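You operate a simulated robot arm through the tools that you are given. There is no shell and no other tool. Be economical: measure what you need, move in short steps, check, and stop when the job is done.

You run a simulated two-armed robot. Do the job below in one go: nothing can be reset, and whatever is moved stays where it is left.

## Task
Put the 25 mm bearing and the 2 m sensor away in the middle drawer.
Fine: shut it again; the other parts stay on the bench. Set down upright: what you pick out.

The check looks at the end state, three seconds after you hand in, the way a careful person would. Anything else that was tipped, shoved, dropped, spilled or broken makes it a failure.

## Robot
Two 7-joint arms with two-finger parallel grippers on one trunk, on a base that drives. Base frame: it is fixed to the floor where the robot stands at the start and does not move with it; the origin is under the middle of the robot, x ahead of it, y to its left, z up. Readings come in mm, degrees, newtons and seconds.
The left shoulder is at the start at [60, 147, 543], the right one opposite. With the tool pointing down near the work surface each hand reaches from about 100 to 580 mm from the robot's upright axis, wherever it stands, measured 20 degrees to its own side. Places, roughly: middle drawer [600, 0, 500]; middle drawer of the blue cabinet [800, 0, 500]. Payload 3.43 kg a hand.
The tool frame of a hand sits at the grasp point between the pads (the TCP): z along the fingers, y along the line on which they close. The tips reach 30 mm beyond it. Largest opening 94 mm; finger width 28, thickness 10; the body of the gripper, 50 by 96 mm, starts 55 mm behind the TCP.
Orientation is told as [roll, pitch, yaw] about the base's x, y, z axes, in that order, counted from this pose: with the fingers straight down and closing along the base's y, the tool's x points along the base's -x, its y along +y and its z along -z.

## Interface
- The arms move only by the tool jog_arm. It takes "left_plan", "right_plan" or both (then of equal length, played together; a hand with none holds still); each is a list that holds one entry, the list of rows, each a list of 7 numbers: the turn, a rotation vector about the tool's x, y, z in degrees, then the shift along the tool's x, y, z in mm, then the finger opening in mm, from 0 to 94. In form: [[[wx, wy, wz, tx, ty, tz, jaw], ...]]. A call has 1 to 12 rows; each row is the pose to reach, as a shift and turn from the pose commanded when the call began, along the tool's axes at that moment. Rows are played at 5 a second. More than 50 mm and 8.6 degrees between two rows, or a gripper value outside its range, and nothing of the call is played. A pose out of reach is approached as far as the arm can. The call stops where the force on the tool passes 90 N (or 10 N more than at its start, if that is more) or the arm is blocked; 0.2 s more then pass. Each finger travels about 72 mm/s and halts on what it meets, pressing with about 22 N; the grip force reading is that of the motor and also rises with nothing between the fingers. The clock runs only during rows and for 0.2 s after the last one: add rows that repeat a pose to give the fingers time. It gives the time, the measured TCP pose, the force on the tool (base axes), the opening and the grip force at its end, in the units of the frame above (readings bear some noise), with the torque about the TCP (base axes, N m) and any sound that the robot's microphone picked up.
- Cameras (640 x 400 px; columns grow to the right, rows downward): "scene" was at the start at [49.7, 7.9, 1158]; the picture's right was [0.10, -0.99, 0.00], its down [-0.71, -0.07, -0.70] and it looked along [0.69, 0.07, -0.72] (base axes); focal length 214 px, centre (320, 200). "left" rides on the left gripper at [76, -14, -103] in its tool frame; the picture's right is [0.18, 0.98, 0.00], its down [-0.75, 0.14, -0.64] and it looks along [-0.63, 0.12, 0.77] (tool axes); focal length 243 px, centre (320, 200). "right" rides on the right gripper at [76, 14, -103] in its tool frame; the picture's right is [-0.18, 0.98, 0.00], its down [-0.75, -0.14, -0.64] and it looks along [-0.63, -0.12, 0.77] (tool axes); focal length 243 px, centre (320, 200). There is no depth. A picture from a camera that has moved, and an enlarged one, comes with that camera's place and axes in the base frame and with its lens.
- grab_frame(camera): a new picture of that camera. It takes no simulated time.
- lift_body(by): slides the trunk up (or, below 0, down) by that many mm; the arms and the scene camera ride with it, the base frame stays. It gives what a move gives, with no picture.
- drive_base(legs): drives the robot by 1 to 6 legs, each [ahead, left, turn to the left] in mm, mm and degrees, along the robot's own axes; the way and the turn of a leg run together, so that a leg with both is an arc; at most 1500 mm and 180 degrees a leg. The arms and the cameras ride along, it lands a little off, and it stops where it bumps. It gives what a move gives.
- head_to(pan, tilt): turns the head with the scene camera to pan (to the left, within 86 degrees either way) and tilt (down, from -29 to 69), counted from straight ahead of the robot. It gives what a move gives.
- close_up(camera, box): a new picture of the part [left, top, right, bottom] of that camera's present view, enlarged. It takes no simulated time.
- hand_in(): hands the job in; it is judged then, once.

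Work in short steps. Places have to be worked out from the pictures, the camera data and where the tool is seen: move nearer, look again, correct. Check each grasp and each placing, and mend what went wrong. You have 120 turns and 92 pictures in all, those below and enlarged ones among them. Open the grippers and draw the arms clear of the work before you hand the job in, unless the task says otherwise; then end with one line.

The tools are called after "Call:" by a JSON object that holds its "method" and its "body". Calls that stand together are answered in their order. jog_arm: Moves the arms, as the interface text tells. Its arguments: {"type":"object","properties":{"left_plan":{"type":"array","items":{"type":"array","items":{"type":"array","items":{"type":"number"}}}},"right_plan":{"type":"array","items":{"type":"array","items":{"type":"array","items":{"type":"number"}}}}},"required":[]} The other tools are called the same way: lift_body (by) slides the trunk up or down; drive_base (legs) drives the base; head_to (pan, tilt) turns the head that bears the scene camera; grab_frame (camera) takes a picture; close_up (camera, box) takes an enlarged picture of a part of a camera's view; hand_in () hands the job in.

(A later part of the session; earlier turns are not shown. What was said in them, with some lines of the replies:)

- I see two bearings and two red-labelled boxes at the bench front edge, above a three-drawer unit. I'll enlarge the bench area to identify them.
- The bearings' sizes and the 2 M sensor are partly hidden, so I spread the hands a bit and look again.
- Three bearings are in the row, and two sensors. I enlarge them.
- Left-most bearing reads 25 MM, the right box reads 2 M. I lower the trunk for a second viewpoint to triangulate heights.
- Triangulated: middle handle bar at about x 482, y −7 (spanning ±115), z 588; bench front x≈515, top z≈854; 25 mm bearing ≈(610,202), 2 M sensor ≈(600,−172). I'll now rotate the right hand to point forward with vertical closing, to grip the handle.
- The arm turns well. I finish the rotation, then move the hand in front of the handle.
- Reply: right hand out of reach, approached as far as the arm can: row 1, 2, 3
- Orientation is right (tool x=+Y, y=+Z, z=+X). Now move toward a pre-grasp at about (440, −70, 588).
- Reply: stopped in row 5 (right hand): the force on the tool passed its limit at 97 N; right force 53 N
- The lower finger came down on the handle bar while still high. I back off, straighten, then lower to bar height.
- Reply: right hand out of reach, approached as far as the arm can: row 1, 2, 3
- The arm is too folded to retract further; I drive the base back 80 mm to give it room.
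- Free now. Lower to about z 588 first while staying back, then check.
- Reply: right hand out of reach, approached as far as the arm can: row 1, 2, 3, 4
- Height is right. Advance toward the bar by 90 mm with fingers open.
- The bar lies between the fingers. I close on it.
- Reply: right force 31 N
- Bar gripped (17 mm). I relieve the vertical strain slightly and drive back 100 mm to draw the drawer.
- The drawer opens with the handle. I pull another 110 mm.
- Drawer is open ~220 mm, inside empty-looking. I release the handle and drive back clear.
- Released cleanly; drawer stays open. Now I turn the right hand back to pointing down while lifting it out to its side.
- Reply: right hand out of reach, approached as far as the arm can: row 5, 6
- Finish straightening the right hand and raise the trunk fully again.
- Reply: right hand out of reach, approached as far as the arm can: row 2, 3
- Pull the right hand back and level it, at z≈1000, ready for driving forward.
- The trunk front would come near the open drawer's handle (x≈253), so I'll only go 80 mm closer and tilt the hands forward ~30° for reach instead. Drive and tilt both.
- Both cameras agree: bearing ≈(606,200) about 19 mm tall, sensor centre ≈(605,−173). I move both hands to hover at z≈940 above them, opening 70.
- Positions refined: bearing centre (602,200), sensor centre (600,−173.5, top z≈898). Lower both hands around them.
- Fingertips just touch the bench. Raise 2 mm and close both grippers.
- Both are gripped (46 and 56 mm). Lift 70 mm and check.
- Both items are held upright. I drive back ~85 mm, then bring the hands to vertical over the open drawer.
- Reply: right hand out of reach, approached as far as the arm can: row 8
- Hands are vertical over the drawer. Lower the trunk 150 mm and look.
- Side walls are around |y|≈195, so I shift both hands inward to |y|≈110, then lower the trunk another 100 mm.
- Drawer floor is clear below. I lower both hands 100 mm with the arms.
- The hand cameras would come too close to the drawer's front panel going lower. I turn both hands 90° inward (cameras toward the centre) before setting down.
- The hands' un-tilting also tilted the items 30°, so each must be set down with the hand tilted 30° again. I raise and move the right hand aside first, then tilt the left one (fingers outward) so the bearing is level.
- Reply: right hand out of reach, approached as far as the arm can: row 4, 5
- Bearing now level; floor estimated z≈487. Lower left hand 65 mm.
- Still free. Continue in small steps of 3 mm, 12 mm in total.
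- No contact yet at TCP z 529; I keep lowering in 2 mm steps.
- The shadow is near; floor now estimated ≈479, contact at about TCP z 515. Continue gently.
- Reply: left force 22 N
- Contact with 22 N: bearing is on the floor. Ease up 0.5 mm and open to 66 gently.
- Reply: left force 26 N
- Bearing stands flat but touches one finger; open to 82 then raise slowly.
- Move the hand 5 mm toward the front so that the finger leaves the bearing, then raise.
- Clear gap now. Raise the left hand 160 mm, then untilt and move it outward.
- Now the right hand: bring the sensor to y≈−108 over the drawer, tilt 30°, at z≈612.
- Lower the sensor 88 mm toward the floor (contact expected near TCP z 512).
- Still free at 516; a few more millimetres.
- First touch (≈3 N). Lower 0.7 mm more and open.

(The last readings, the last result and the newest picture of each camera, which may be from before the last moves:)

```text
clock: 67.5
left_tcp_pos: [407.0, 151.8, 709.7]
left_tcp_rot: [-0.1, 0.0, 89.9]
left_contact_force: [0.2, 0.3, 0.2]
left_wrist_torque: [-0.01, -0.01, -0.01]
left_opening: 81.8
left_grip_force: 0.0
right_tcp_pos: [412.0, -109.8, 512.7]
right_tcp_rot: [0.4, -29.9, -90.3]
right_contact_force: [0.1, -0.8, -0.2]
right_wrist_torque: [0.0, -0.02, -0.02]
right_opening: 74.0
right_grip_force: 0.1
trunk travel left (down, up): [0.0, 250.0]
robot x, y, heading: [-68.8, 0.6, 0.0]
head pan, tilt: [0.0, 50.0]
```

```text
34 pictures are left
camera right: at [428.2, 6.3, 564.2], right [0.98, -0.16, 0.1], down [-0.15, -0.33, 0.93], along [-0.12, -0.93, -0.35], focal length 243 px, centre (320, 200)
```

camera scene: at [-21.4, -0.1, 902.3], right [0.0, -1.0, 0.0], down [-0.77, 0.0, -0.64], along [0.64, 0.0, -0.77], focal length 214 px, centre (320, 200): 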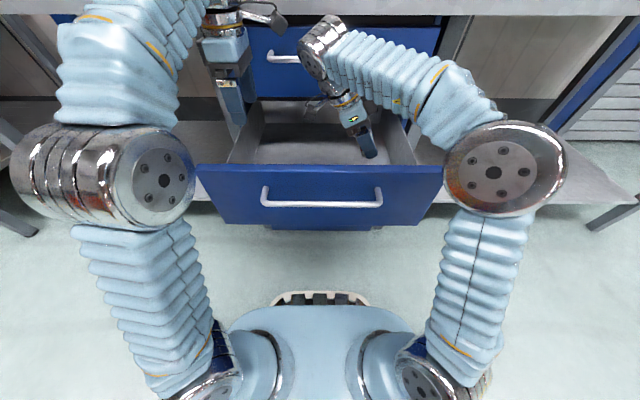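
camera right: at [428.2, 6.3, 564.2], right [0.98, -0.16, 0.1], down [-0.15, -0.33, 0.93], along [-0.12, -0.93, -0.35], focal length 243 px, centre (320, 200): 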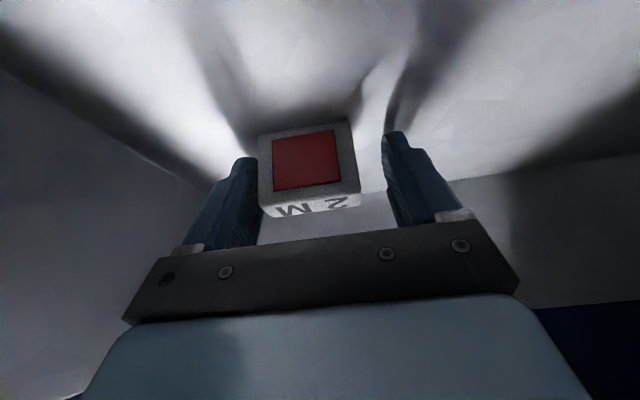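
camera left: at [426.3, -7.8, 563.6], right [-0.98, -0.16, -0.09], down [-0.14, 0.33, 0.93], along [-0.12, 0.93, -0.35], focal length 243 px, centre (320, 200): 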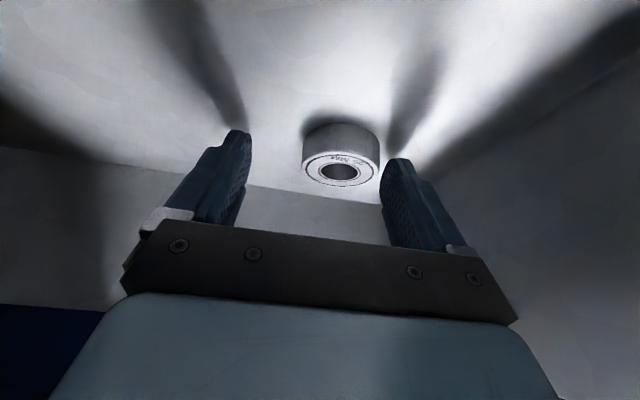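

The sensor stands; the front finger touches it. Shift the hand 5 mm toward the front to clear it.

Call:
{"method": "jog_arm", "body": {"right_plan": [[[0, 0, 0, 0, -2, 0, 74], [0, 0, 0, 0, -5, 0, 76], [0, 0, 0, 0, -5, 0, 76]]]}}

Call:
{"method": "grab_frame", "body": {"camera": "right"}}

```text
clock: 68.3
left_tcp_pos: [407.7, 151.6, 709.0]
left_tcp_rot: [-0.2, 0.0, 90.0]
left_contact_force: [-1.0, -0.7, -0.1]
left_wrist_torque: [0.0, 0.01, -0.01]
left_opening: 82.1
left_grip_force: 0.1
right_tcp_pos: [407.9, -109.9, 512.1]
right_tcp_rot: [0.5, -29.8, -90.3]
right_contact_force: [0.0, 0.1, 1.1]
right_wrist_torque: [-0.04, -0.01, 0.01]
right_opening: 75.8
right_grip_force: 0.1
trunk travel left (down, up): [0.0, 250.0]
robot x, y, heading: [-68.3, 0.5, -0.3]
head pan, tilt: [0.0, 50.0]
```

```text
33 pictures are left
camera right: at [422.6, 5.8, 564.1], right [0.98, -0.16, 0.1], down [-0.15, -0.33, 0.93], along [-0.12, -0.93, -0.35], focal length 243 px, centre (320, 200)
```

right: 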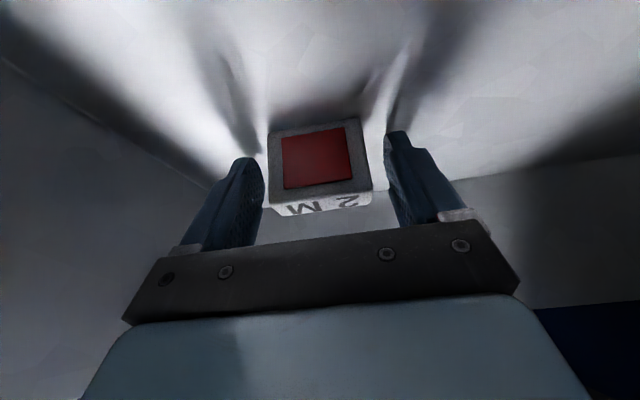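

Clear on both sides. Raise the right hand vertically, then untilt it outward.

Call:
{"method": "jog_arm", "body": {"right_plan": [[[0, 0, 0, -10, 0, -17.3, 76], [0, 0, 0, -25, 0, -43.3, 76], [0, 0, 0, -45, 0, -78, 76], [0, 0, 0, -65, 0, -112.6, 76], [0, 0, 0, -85, 0, -147, 76], [0, 7.5, 0, -95, 0, -165, 76], [0, 15, 0, -105, 0, -160, 76], [0, 22.5, 0, -120, 0, -155, 76], [0, 30, 0, -135, 0, -150, 76], [0, 30, 0, -135, 0, -150, 76]]]}}

Call:
{"method": "grab_frame", "body": {"camera": "right"}}

Call:
{"method": "grab_frame", "body": {"camera": "left"}}

Call:
{"method": "grab_frame", "body": {"camera": "scene"}}

```text
clock: 70.5
left_tcp_pos: [407.5, 152.5, 709.4]
left_tcp_rot: [-0.1, 0.0, 89.8]
left_contact_force: [-0.1, -0.8, 0.1]
left_wrist_torque: [-0.01, 0.02, 0.02]
left_opening: 81.9
left_grip_force: 0.1
right_tcp_pos: [407.7, -152.9, 709.7]
right_tcp_rot: [0.3, 0.1, -90.0]
right_contact_force: [1.1, -0.2, -0.1]
right_wrist_torque: [-0.03, 0.0, -0.01]
right_opening: 76.1
right_grip_force: 0.1
trunk travel left (down, up): [0.0, 250.0]
robot x, y, heading: [-65.7, -0.6, 0.0]
head pan, tilt: [0.0, 50.0]
```

```text
32 pictures are left
camera right: at [421.7, -78.2, 814.5], right [0.98, -0.19, 0.01], down [-0.15, -0.76, 0.64], along [-0.11, -0.63, -0.77], focal length 243 px, centre (320, 200)
```

right: 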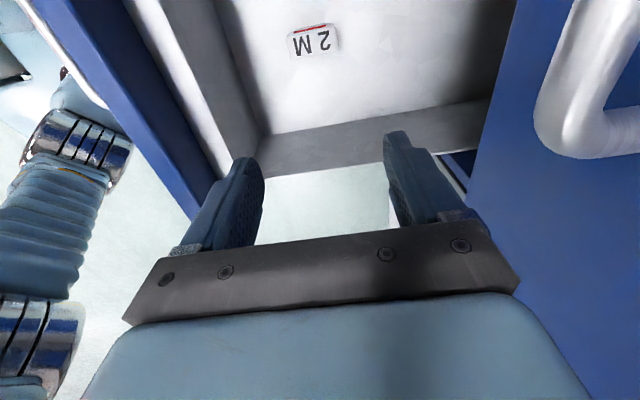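

```text
31 pictures are left
camera left: at [421.2, 76.3, 812.3], right [-0.98, -0.18, 0.0], down [-0.14, 0.75, 0.64], along [-0.12, 0.63, -0.77], focal length 243 px, centre (320, 200)
```

left: 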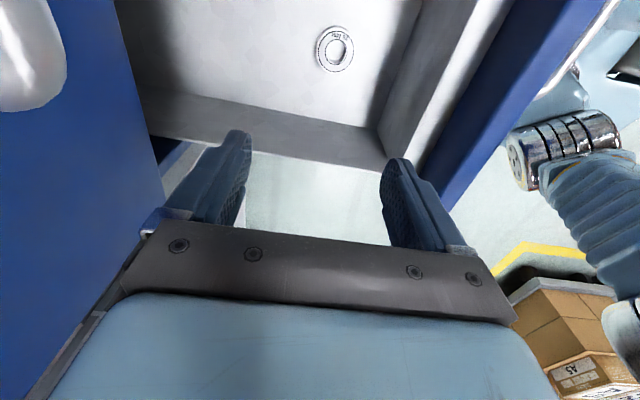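

```text
30 pictures are left
camera scene: at [-21.5, 0.0, 902.3], right [0.0, -1.0, 0.0], down [-0.77, 0.0, -0.64], along [0.64, 0.0, -0.77], focal length 214 px, centre (320, 200)
```

scene: 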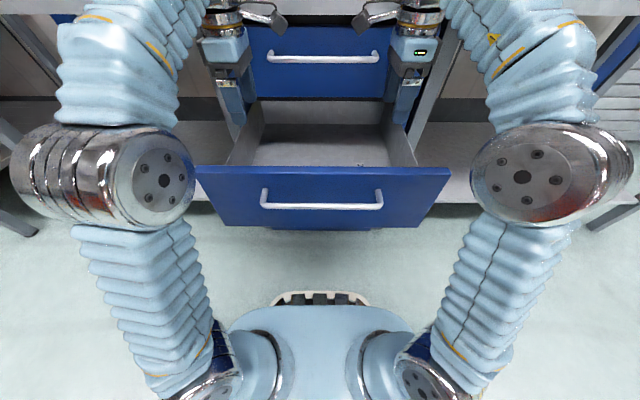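

Bearing and sensor both sit flat in the drawer. Now drive back clear and turn the right hand to face forward for gripping the handle.

Call:
{"method": "drive_base", "body": {"legs": [[-260, 0, 0]]}}

Call:
{"method": "jog_arm", "body": {"right_plan": [[[-8.2, 0, 0, 10, 0, 0, 94], [-16.4, 0, 0, 20, 0, 0, 94], [-24.6, 0, 0, 30, 0, 0, 94], [-32.8, 0, 0, 40, 0, 10, 94], [-41, 0, 0, 50, 0, 20, 94], [-49.2, 0, 0, 60, 0, 30, 94], [-57.4, 0, 0, 70, 0, 40, 94], [-65.6, 0, 0, 80, 0, 50, 94], [-73.8, 0, 0, 90, 0, 60, 94], [-82, 0, 0, 95, 0, 70, 94], [-90, 0, 0, 100, 0, 80, 94], [-90, 0, 0, 100, 0, 80, 94]]]}}

Call:
{"method": "grab_frame", "body": {"camera": "scene"}}

```text
clock: 72.4
left_tcp_pos: [147.4, 154.1, 708.9]
left_tcp_rot: [0.0, 0.0, 90.2]
left_contact_force: [-0.7, 0.3, 0.4]
left_wrist_torque: [0.01, 0.0, -0.02]
left_opening: 82.2
left_grip_force: 0.0
right_tcp_pos: [149.6, -150.6, 710.3]
right_tcp_rot: [0.4, 0.1, -89.8]
right_contact_force: [-0.3, 0.8, 0.5]
right_wrist_torque: [-0.03, 0.03, 0.0]
right_opening: 76.1
right_grip_force: 0.0
trunk travel left (down, up): [0.0, 250.0]
robot x, y, heading: [-325.5, 1.2, 0.1]
head pan, tilt: [0.0, 50.0]
```

```text
clock: 75.0
left_tcp_pos: [147.8, 155.6, 709.7]
left_tcp_rot: [-0.1, 0.0, 90.2]
left_contact_force: [-1.0, -0.6, -0.3]
left_wrist_torque: [0.02, 0.01, 0.0]
left_opening: 82.0
left_grip_force: 0.1
right_tcp_pos: [150.2, -49.5, 629.8]
right_tcp_rot: [90.4, 0.1, -89.7]
right_contact_force: [-0.4, -0.2, 0.3]
right_wrist_torque: [-0.02, 0.0, 0.02]
right_opening: 94.1
right_grip_force: 0.0
trunk travel left (down, up): [0.0, 250.0]
robot x, y, heading: [-321.3, -3.8, 0.4]
head pan, tilt: [0.0, 50.0]
```

```text
29 pictures are left
camera scene: at [-279.8, 0.0, 902.3], right [0.0, -1.0, 0.0], down [-0.77, 0.0, -0.64], along [0.64, 0.0, -0.77], focal length 214 px, centre (320, 200)
```

scene: 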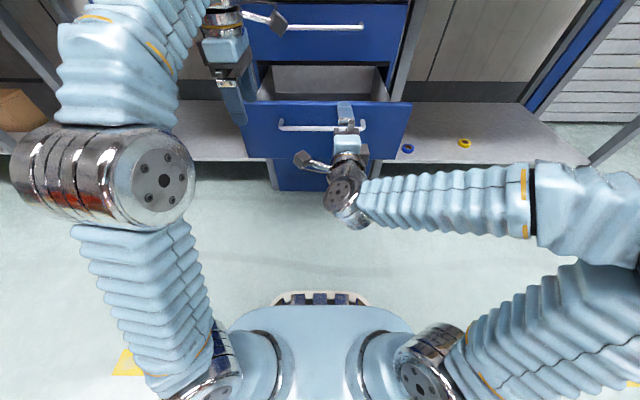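

Lower to z≈594 and advance 55 mm toward the bar, then view.

Call:
{"method": "jog_arm", "body": {"right_plan": [[[0, 0, 0, 0, -18, 0, 94], [0, 0, 0, 0, -35, 15, 94], [0, 0, 0, 0, -35, 40, 94], [0, 0, 0, 0, -35, 65, 94], [0, 0, 0, 0, -35, 65, 94]]]}}

Call:
{"method": "grab_frame", "body": {"camera": "right"}}

```text
clock: 76.2
left_tcp_pos: [148.8, 154.1, 710.3]
left_tcp_rot: [-0.1, 0.1, 90.2]
left_contact_force: [0.3, 0.2, -0.4]
left_wrist_torque: [0.0, 0.0, -0.02]
left_opening: 81.7
left_grip_force: 0.1
right_tcp_pos: [217.6, -50.0, 594.7]
right_tcp_rot: [90.4, 0.1, -89.8]
right_contact_force: [0.2, -0.6, -0.3]
right_wrist_torque: [-0.01, 0.01, -0.04]
right_opening: 94.0
right_grip_force: 0.1
trunk travel left (down, up): [0.0, 250.0]
robot x, y, heading: [-326.7, -2.2, 0.2]
head pan, tilt: [0.0, 50.0]
```

```text
28 pictures are left
camera right: at [114.5, 25.3, 609.4], right [-0.01, -0.19, 0.98], down [-0.64, -0.76, -0.15], along [0.77, -0.63, -0.11], focal length 243 px, centre (320, 200)
```

right: 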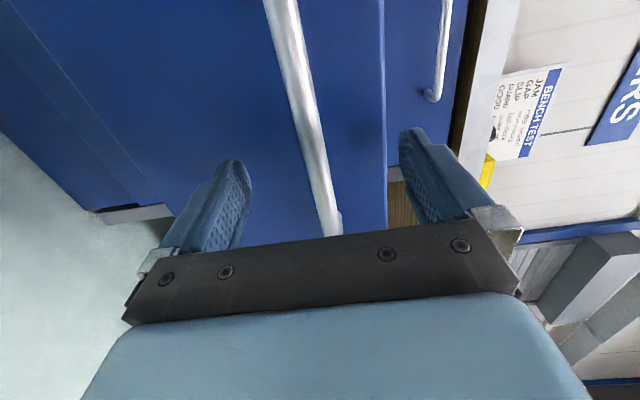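

Bar lies between the fingers; advance 22 mm and close on it.

Call:
{"method": "jog_arm", "body": {"right_plan": [[[0, 0, 0, 0, 0, 12, 94], [0, 0, 0, 0, 0, 22, 94], [0, 0, 0, 0, 0, 22, 50], [0, 0, 0, 0, 0, 22, 20], [0, 0, 0, 0, 0, 22, 5], [0, 0, 0, 0, 0, 22, 5], [0, 0, 0, 0, 0, 22, 5]]]}}

Call:
{"method": "grab_frame", "body": {"camera": "right"}}

```text
clock: 77.8
left_tcp_pos: [148.6, 153.9, 709.7]
left_tcp_rot: [-0.1, 0.0, 90.2]
left_contact_force: [0.6, 0.7, -0.9]
left_wrist_torque: [0.03, -0.01, 0.01]
left_opening: 82.2
left_grip_force: 0.1
right_tcp_pos: [237.4, -49.3, 594.6]
right_tcp_rot: [90.3, 0.1, -89.9]
right_contact_force: [-1.6, 1.0, -7.3]
right_wrist_torque: [-0.15, -0.02, -0.05]
right_opening: 16.4
right_grip_force: 45.1
trunk travel left (down, up): [0.0, 250.0]
robot x, y, heading: [-326.6, 4.3, 0.3]
head pan, tilt: [0.0, 50.0]
```

```text
27 pictures are left
camera right: at [136.4, 24.8, 610.0], right [0.0, -0.19, 0.98], down [-0.64, -0.76, -0.15], along [0.77, -0.63, -0.12], focal length 243 px, centre (320, 200)
```

right: 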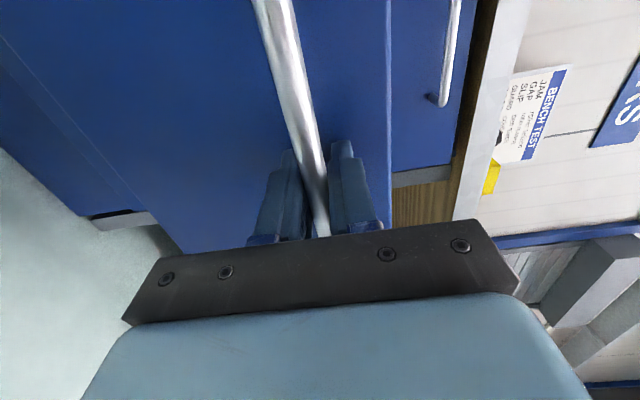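

Gripped. Retract the left hand a bit, then push the drawer in by driving forward 100 mm.

Call:
{"method": "jog_arm", "body": {"left_plan": [[[0, 0, 0, 0, 30, -20, 82], [0, 0, 0, 0, 60, -40, 82], [0, 0, 0, 0, 60, -40, 82]]]}}

Call:
{"method": "drive_base", "body": {"legs": [[50, 0, 0], [50, 0, 0]]}}

Call:
{"method": "grab_frame", "body": {"camera": "scene"}}

```text
clock: 78.6
left_tcp_pos: [100.8, 153.5, 739.4]
left_tcp_rot: [-0.5, -0.5, 90.1]
left_contact_force: [0.6, 0.0, -0.5]
left_wrist_torque: [0.03, -0.03, 0.01]
left_opening: 81.9
left_grip_force: 0.1
left hand out of reach, approached as far as the arm can: row 2, 3
right_tcp_pos: [238.6, -49.9, 595.5]
right_tcp_rot: [90.3, 0.0, -89.7]
right_contact_force: [-1.1, -1.5, -11.3]
right_wrist_torque: [-0.12, -0.11, 0.84]
right_opening: 16.3
right_grip_force: 45.2
trunk travel left (down, up): [0.0, 250.0]
robot x, y, heading: [-327.7, 1.6, 0.1]
head pan, tilt: [0.0, 50.0]
```

```text
clock: 80.0
left_tcp_pos: [202.4, 153.0, 739.3]
left_tcp_rot: [-0.4, -0.6, 90.0]
left_contact_force: [0.7, -0.2, 0.0]
left_wrist_torque: [-0.01, 0.02, -0.01]
left_opening: 82.3
left_grip_force: 0.0
right_tcp_pos: [339.8, -49.5, 594.3]
right_tcp_rot: [90.3, 0.2, -90.0]
right_contact_force: [-2.8, -16.2, -13.7]
right_wrist_torque: [-0.24, -0.12, -0.22]
right_opening: 16.3
right_grip_force: 45.2
trunk travel left (down, up): [0.0, 250.0]
robot x, y, heading: [-228.2, -1.9, 0.1]
head pan, tilt: [0.0, 50.0]
```

```text
26 pictures are left
camera scene: at [-178.9, -0.4, 902.2], right [0.0, -1.0, 0.0], down [-0.77, 0.0, -0.64], along [0.64, 0.0, -0.77], focal length 214 px, centre (320, 200)
```

scene: 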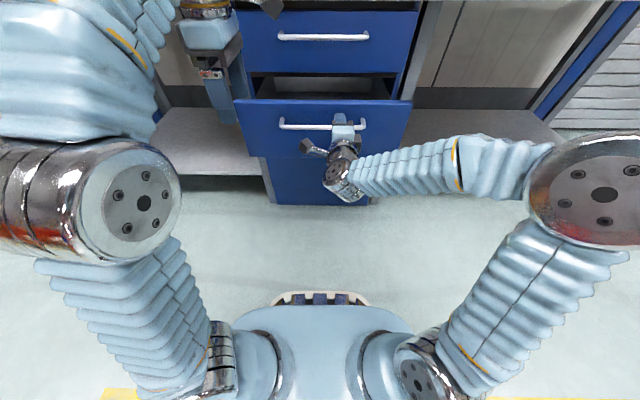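

Moving in smoothly. Another 95 mm.

Call:
{"method": "drive_base", "body": {"legs": [[50, 0, 0], [45, 0, 0]]}}

Call:
{"method": "grab_frame", "body": {"camera": "scene"}}

```text
clock: 81.5
left_tcp_pos: [296.0, 153.9, 738.9]
left_tcp_rot: [-0.5, -0.5, 90.0]
left_contact_force: [-0.2, -0.4, -0.3]
left_wrist_torque: [0.0, 0.0, 0.0]
left_opening: 82.0
left_grip_force: 0.1
right_tcp_pos: [432.6, -50.9, 594.7]
right_tcp_rot: [90.2, 0.2, -90.2]
right_contact_force: [-2.3, -21.8, -5.9]
right_wrist_torque: [-0.28, -0.06, -0.27]
right_opening: 16.3
right_grip_force: 44.8
trunk travel left (down, up): [0.0, 250.0]
robot x, y, heading: [-131.5, 0.9, 0.1]
head pan, tilt: [0.0, 50.0]
```

```text
25 pictures are left
camera scene: at [-85.3, -0.3, 902.3], right [0.0, -1.0, 0.0], down [-0.77, 0.0, -0.64], along [0.64, 0.0, -0.77], focal length 214 px, centre (320, 200)
```

scene: 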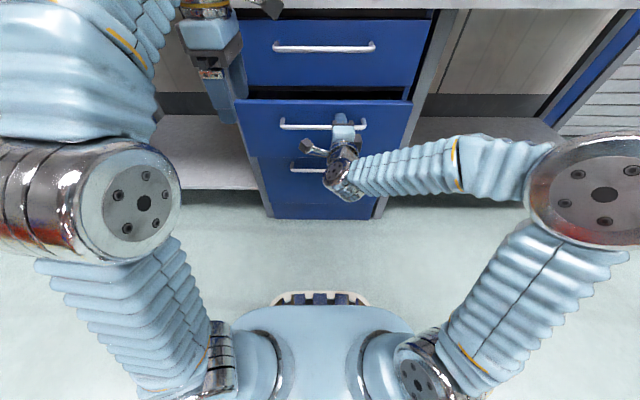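

Push the last bit with the arm in small steps, watching the force.

Call:
{"method": "jog_arm", "body": {"right_plan": [[[0, 0, 0, 0, 0, 6, 5], [0, 0, 0, 0, 0, 12, 5], [0, 0, 0, 0, 0, 18, 5], [0, 0, 0, 0, 0, 24, 5], [0, 0, 0, 0, 0, 28, 5], [0, 0, 0, 0, 0, 28, 5]]]}}

Call:
{"method": "grab_frame", "body": {"camera": "right"}}

```text
clock: 82.9
left_tcp_pos: [296.7, 154.1, 739.5]
left_tcp_rot: [-0.5, -0.5, 89.9]
left_contact_force: [-1.0, 0.2, 0.4]
left_wrist_torque: [0.0, -0.05, 0.0]
left_opening: 82.0
left_grip_force: 0.1
right_tcp_pos: [463.2, -52.9, 594.3]
right_tcp_rot: [90.3, 0.2, -90.3]
right_contact_force: [-2.7, -9.0, -9.6]
right_wrist_torque: [-0.24, -0.06, 0.3]
right_opening: 16.1
right_grip_force: 45.3
trunk travel left (down, up): [0.0, 250.0]
robot x, y, heading: [-128.8, 2.0, 0.4]
head pan, tilt: [0.0, 50.0]
```

```text
24 pictures are left
camera right: at [360.8, 22.8, 610.2], right [0.0, -0.19, 0.98], down [-0.65, -0.75, -0.15], along [0.76, -0.63, -0.12], focal length 243 px, centre (320, 200)
```

right: 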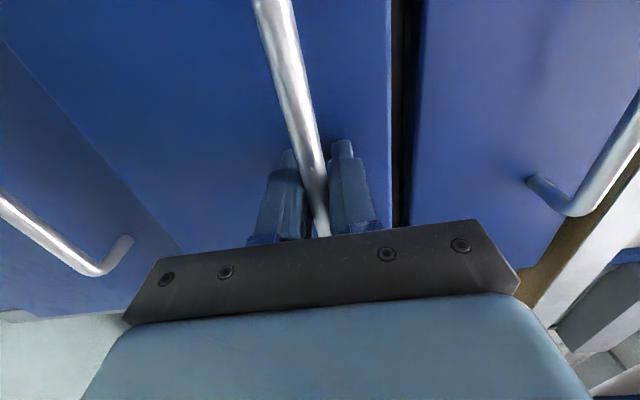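

No end stop yet. Push on in small steps until the force rises.

Call:
{"method": "jog_arm", "body": {"right_plan": [[[0, 0, 0, 0, 0, 4, 5], [0, 0, 0, 0, 0, 8, 5], [0, 0, 0, 0, 0, 12, 5], [0, 0, 0, 0, 0, 15, 5], [0, 0, 0, 0, 0, 15, 5]]]}}

Call:
{"method": "grab_frame", "body": {"camera": "right"}}

```text
clock: 84.1
left_tcp_pos: [296.1, 155.0, 739.2]
left_tcp_rot: [-0.5, -0.5, 89.9]
left_contact_force: [0.8, 0.1, -0.3]
left_wrist_torque: [0.02, -0.01, -0.01]
left_opening: 81.6
left_grip_force: 0.1
right_tcp_pos: [477.2, -52.4, 594.9]
right_tcp_rot: [90.2, 0.2, -90.2]
right_contact_force: [-1.7, -12.5, -11.6]
right_wrist_torque: [-0.25, -0.07, -0.72]
right_opening: 16.3
right_grip_force: 45.2
trunk travel left (down, up): [0.0, 250.0]
robot x, y, heading: [-131.1, 0.4, 0.3]
head pan, tilt: [0.0, 50.0]
```

```text
23 pictures are left
camera right: at [375.1, 22.6, 610.2], right [-0.01, -0.19, 0.98], down [-0.65, -0.75, -0.15], along [0.76, -0.63, -0.12], focal length 243 px, centre (320, 200)
```

right: 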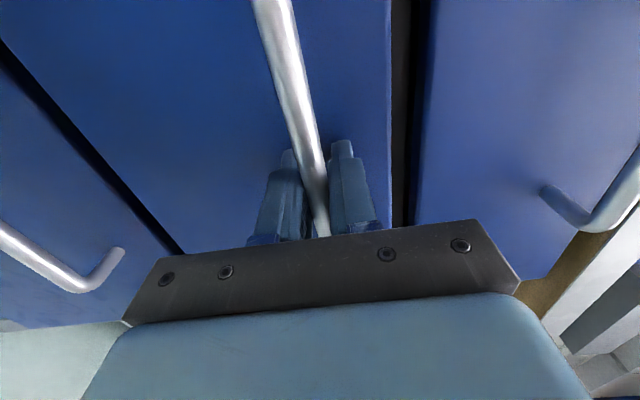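

Call:
{"method": "jog_arm", "body": {"right_plan": [[[0, 0, 0, 0, 0, 3, 5], [0, 0, 0, 0, 0, 6, 5], [0, 0, 0, 0, 0, 9, 5], [0, 0, 0, 0, 0, 12, 5], [0, 0, 0, 0, 0, 15, 5], [0, 0, 0, 0, 0, 15, 5]]]}}

Call:
{"method": "grab_frame", "body": {"camera": "scene"}}

```text
clock: 85.3
left_tcp_pos: [294.4, 153.3, 739.8]
left_tcp_rot: [-0.6, -0.5, 89.9]
left_contact_force: [-1.0, -0.5, 0.7]
left_wrist_torque: [0.0, 0.0, 0.01]
left_opening: 82.0
left_grip_force: 0.1
right_tcp_pos: [486.0, -51.1, 595.2]
right_tcp_rot: [90.2, 0.1, -90.3]
right_contact_force: [-30.2, -9.6, 2.3]
right_wrist_torque: [0.06, 0.28, -0.24]
right_opening: 16.1
right_grip_force: 44.6
trunk travel left (down, up): [0.0, 250.0]
robot x, y, heading: [-133.5, 2.4, 0.0]
head pan, tilt: [0.0, 50.0]
stopped in row 5 (right hand): the force on the tool passed its limit at 98 N (the readings are from after the stop); the commanded pose is now the measured one
```

```text
22 pictures are left
camera scene: at [-88.1, -0.2, 902.8], right [0.0, -1.0, 0.0], down [-0.77, 0.0, -0.64], along [0.64, 0.0, -0.77], focal length 214 px, centre (320, 200)
```

scene: 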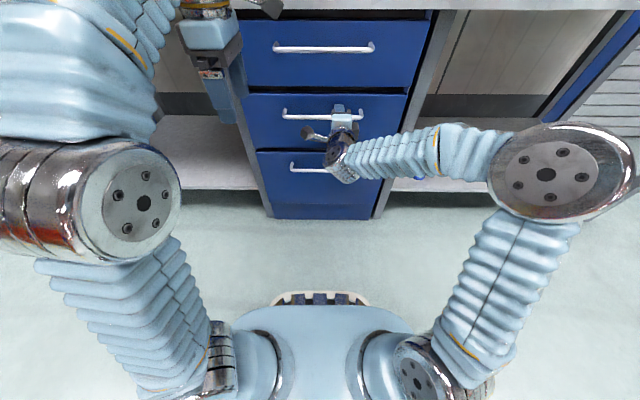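

End stop reached: the drawer is closed. Release the bar, then drive back.

Call:
{"method": "jog_arm", "body": {"right_plan": [[[0, 0, 0, 0, 0, 0, 30], [0, 0, 0, 0, 0, 0, 60], [0, 0, 0, 0, 0, 0, 94], [0, 0, 0, 0, 0, 0, 94], [0, 0, 0, 0, 0, 0, 94]]]}}

Call:
{"method": "grab_frame", "body": {"camera": "right"}}

```text
clock: 86.5
left_tcp_pos: [293.5, 153.1, 741.5]
left_tcp_rot: [-0.7, -0.5, 90.0]
left_contact_force: [0.9, 0.2, -0.2]
left_wrist_torque: [0.01, -0.01, -0.02]
left_opening: 81.7
left_grip_force: 0.0
right_tcp_pos: [486.0, -49.7, 591.6]
right_tcp_rot: [89.7, 0.0, -89.9]
right_contact_force: [-42.0, 3.6, -4.7]
right_wrist_torque: [0.33, -1.86, -0.48]
right_opening: 91.1
right_grip_force: 0.0
trunk travel left (down, up): [0.0, 250.0]
robot x, y, heading: [-133.2, -1.7, 0.2]
head pan, tilt: [0.0, 50.0]
```

```text
21 pictures are left
camera right: at [383.9, 25.0, 606.6], right [0.01, -0.18, 0.98], down [-0.64, -0.75, -0.14], along [0.77, -0.63, -0.12], focal length 243 px, centre (320, 200)
```

right: 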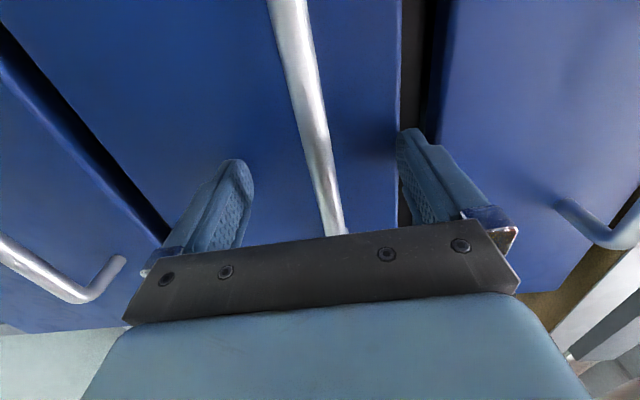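

Fingers press on the panel tips only. Narrow the opening to 60 and back straight off by driving.

Call:
{"method": "jog_arm", "body": {"right_plan": [[[0, 0, 0, 0, 0, -5, 70], [0, 0, 0, 0, 0, -10, 60], [0, 0, 0, 0, 0, -10, 60]]]}}

Call:
{"method": "drive_base", "body": {"legs": [[-250, 0, 0]]}}

Call:
{"method": "grab_frame", "body": {"camera": "scene"}}

Call:
{"method": "close_up", "body": {"camera": "scene", "box": [220, 10, 430, 150]}}

```text
clock: 87.3
left_tcp_pos: [294.2, 153.8, 740.0]
left_tcp_rot: [-0.4, -0.5, 90.0]
left_contact_force: [-0.3, 0.3, 0.6]
left_wrist_torque: [-0.02, -0.02, -0.01]
left_opening: 82.0
left_grip_force: 0.1
right_tcp_pos: [478.4, -51.8, 592.3]
right_tcp_rot: [90.0, 0.2, -90.2]
right_contact_force: [-0.3, -0.2, 0.1]
right_wrist_torque: [0.0, 0.0, -0.01]
right_opening: 60.2
right_grip_force: 0.0
trunk travel left (down, up): [0.0, 250.0]
robot x, y, heading: [-133.0, 1.8, -0.0]
head pan, tilt: [0.0, 50.0]
```

```text
clock: 89.1
left_tcp_pos: [46.6, 155.8, 740.8]
left_tcp_rot: [-0.5, -0.5, 90.4]
left_contact_force: [-0.5, 0.1, 0.1]
left_wrist_torque: [0.02, 0.0, -0.04]
left_opening: 81.9
left_grip_force: 0.1
right_tcp_pos: [229.2, -49.4, 592.7]
right_tcp_rot: [90.0, 0.1, -89.9]
right_contact_force: [0.1, -0.1, -0.5]
right_wrist_torque: [-0.01, -0.01, 0.02]
right_opening: 59.9
right_grip_force: 0.1
trunk travel left (down, up): [0.0, 250.0]
robot x, y, heading: [-382.4, -1.9, 0.6]
head pan, tilt: [0.0, 50.0]
```

```text
20 pictures are left
camera scene: at [-334.8, -0.7, 902.3], right [0.01, -1.0, 0.0], down [-0.77, -0.01, -0.64], along [0.64, 0.01, -0.77], focal length 214 px, centre (320, 200)
```

scene: 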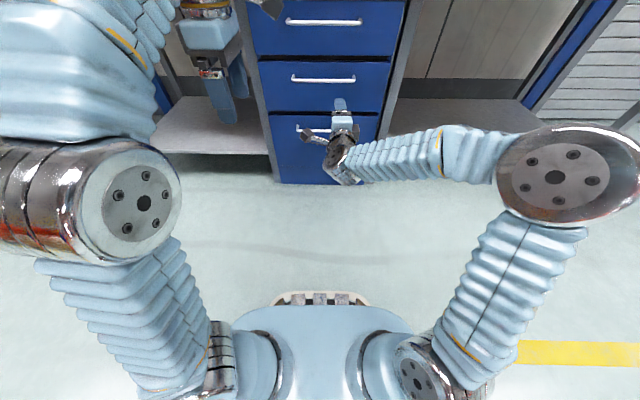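

```text
2.86 times, centred on (325, 80) of scene
camera zoom: at [-334.8, -0.7, 902.3], right [0.01, -1.0, 0.0], down [-0.77, -0.01, -0.64], along [0.64, 0.01, -0.77], focal length 613 px, centre (306, 543)
```

zoom: 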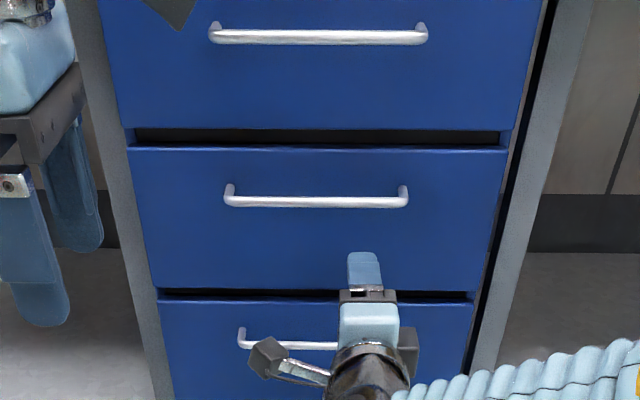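

Drawer looks shut. I raise the trunk and view the whole bench to check the drawer flushness and the other parts.

Call:
{"method": "lift_body", "body": {"by": 150}}

Call:
{"method": "head_to", "body": {"pan": 0, "tilt": 35}}

Call:
{"method": "grab_frame", "body": {"camera": "scene"}}

Call:
{"method": "close_up", "body": {"camera": "scene", "box": [240, 60, 400, 166]}}

```text
clock: 90.8
left_tcp_pos: [46.5, 154.5, 890.3]
left_tcp_rot: [-0.5, -0.5, 90.4]
left_contact_force: [-0.3, -0.3, -0.3]
left_wrist_torque: [0.0, -0.02, 0.01]
left_opening: 81.9
left_grip_force: 0.0
right_tcp_pos: [228.9, -49.6, 743.0]
right_tcp_rot: [90.1, 0.1, -89.9]
right_contact_force: [-0.2, 0.7, 0.3]
right_wrist_torque: [0.03, 0.03, 0.01]
right_opening: 59.7
right_grip_force: 0.0
trunk travel left (down, up): [-150.0, 100.0]
robot x, y, heading: [-380.8, -1.8, 0.4]
head pan, tilt: [0.0, 50.0]
```

```text
clock: 91.6
left_tcp_pos: [46.1, 154.2, 890.2]
left_tcp_rot: [-0.5, -0.6, 90.3]
left_contact_force: [-0.3, 0.2, 0.4]
left_wrist_torque: [-0.03, -0.03, 0.03]
left_opening: 81.5
left_grip_force: 0.1
right_tcp_pos: [229.3, -48.3, 742.6]
right_tcp_rot: [90.0, 0.0, -89.9]
right_contact_force: [0.7, -0.2, -0.4]
right_wrist_torque: [-0.03, 0.04, -0.02]
right_opening: 59.9
right_grip_force: 0.0
trunk travel left (down, up): [-150.0, 100.0]
robot x, y, heading: [-383.2, -4.8, 0.6]
head pan, tilt: [0.0, 35.0]
```

```text
18 pictures are left
camera scene: at [-323.7, -0.6, 1074.0], right [0.01, -1.0, 0.0], down [-0.57, 0.0, -0.82], along [0.82, 0.01, -0.57], focal length 214 px, centre (320, 200)
```

scene: 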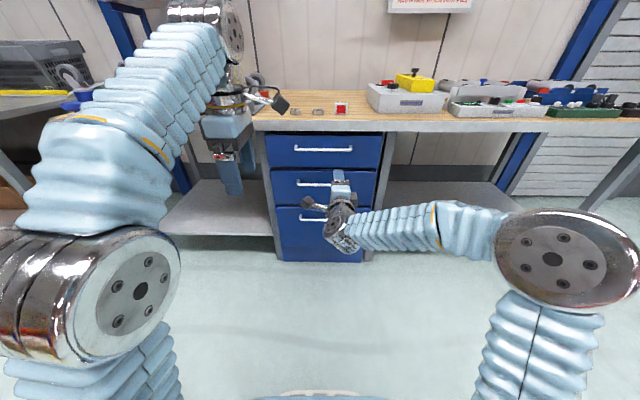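

```text
3.77 times, centred on (320, 113) of scene
camera zoom: at [-323.7, -0.6, 1074.0], right [0.01, -1.0, 0.0], down [-0.57, 0.0, -0.82], along [0.82, 0.01, -0.57], focal length 809 px, centre (320, 528)
```

zoom: 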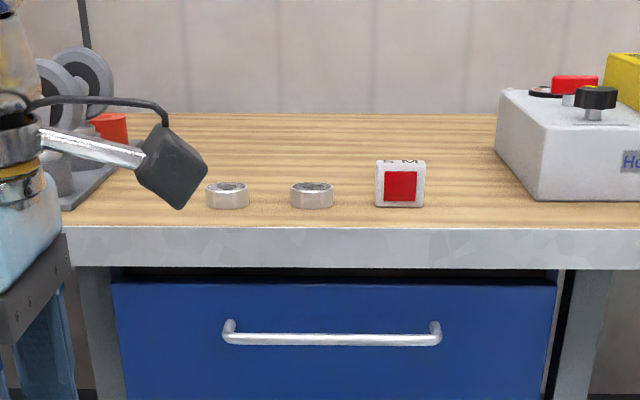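

Other parts are untouched. One close look at the drawer fronts for flushness.

Call:
{"method": "close_up", "body": {"camera": "scene", "box": [255, 125, 395, 217]}}

Call:
{"method": "grab_frame", "body": {"camera": "right"}}

```text
4.35 times, centred on (325, 171) of scene
camera zoom: at [-323.7, -0.6, 1074.0], right [0.01, -1.0, 0.0], down [-0.57, 0.0, -0.82], along [0.82, 0.01, -0.57], focal length 932 px, centre (298, 326)
```

zoom: 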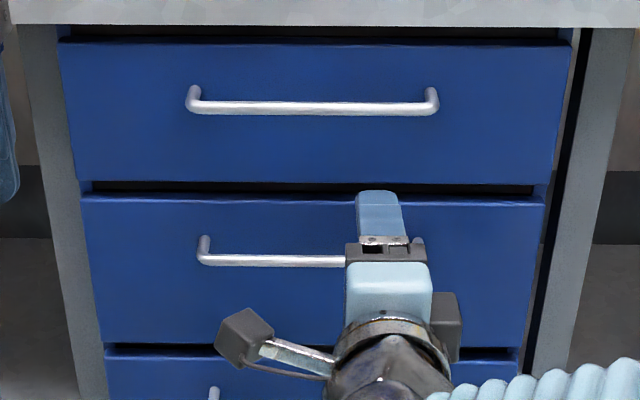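

```text
15 pictures are left
camera right: at [127.5, 24.8, 758.6], right [0.0, -0.19, 0.98], down [-0.64, -0.75, -0.14], along [0.77, -0.63, -0.12], focal length 243 px, centre (320, 200)
```

right: 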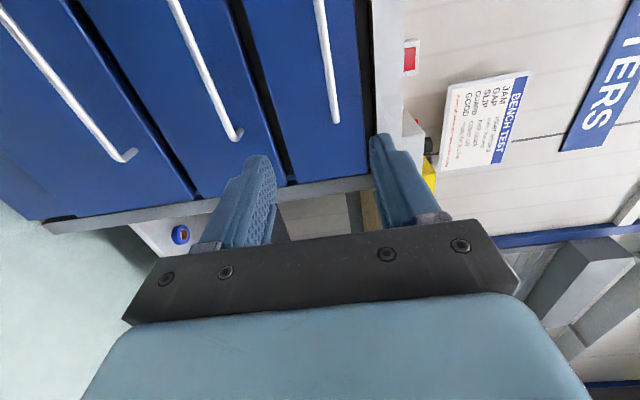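

The drawer fronts are flush, both grippers are open and the arms are clear of the work. Handing in.

Call:
{"method": "hand_in", "body": {}}

```text
The job is handed in.
```

The 25 mm bearing and the 2 m sensor are both upright in the middle drawer, which is shut again; the other parts on the bench were not moved.
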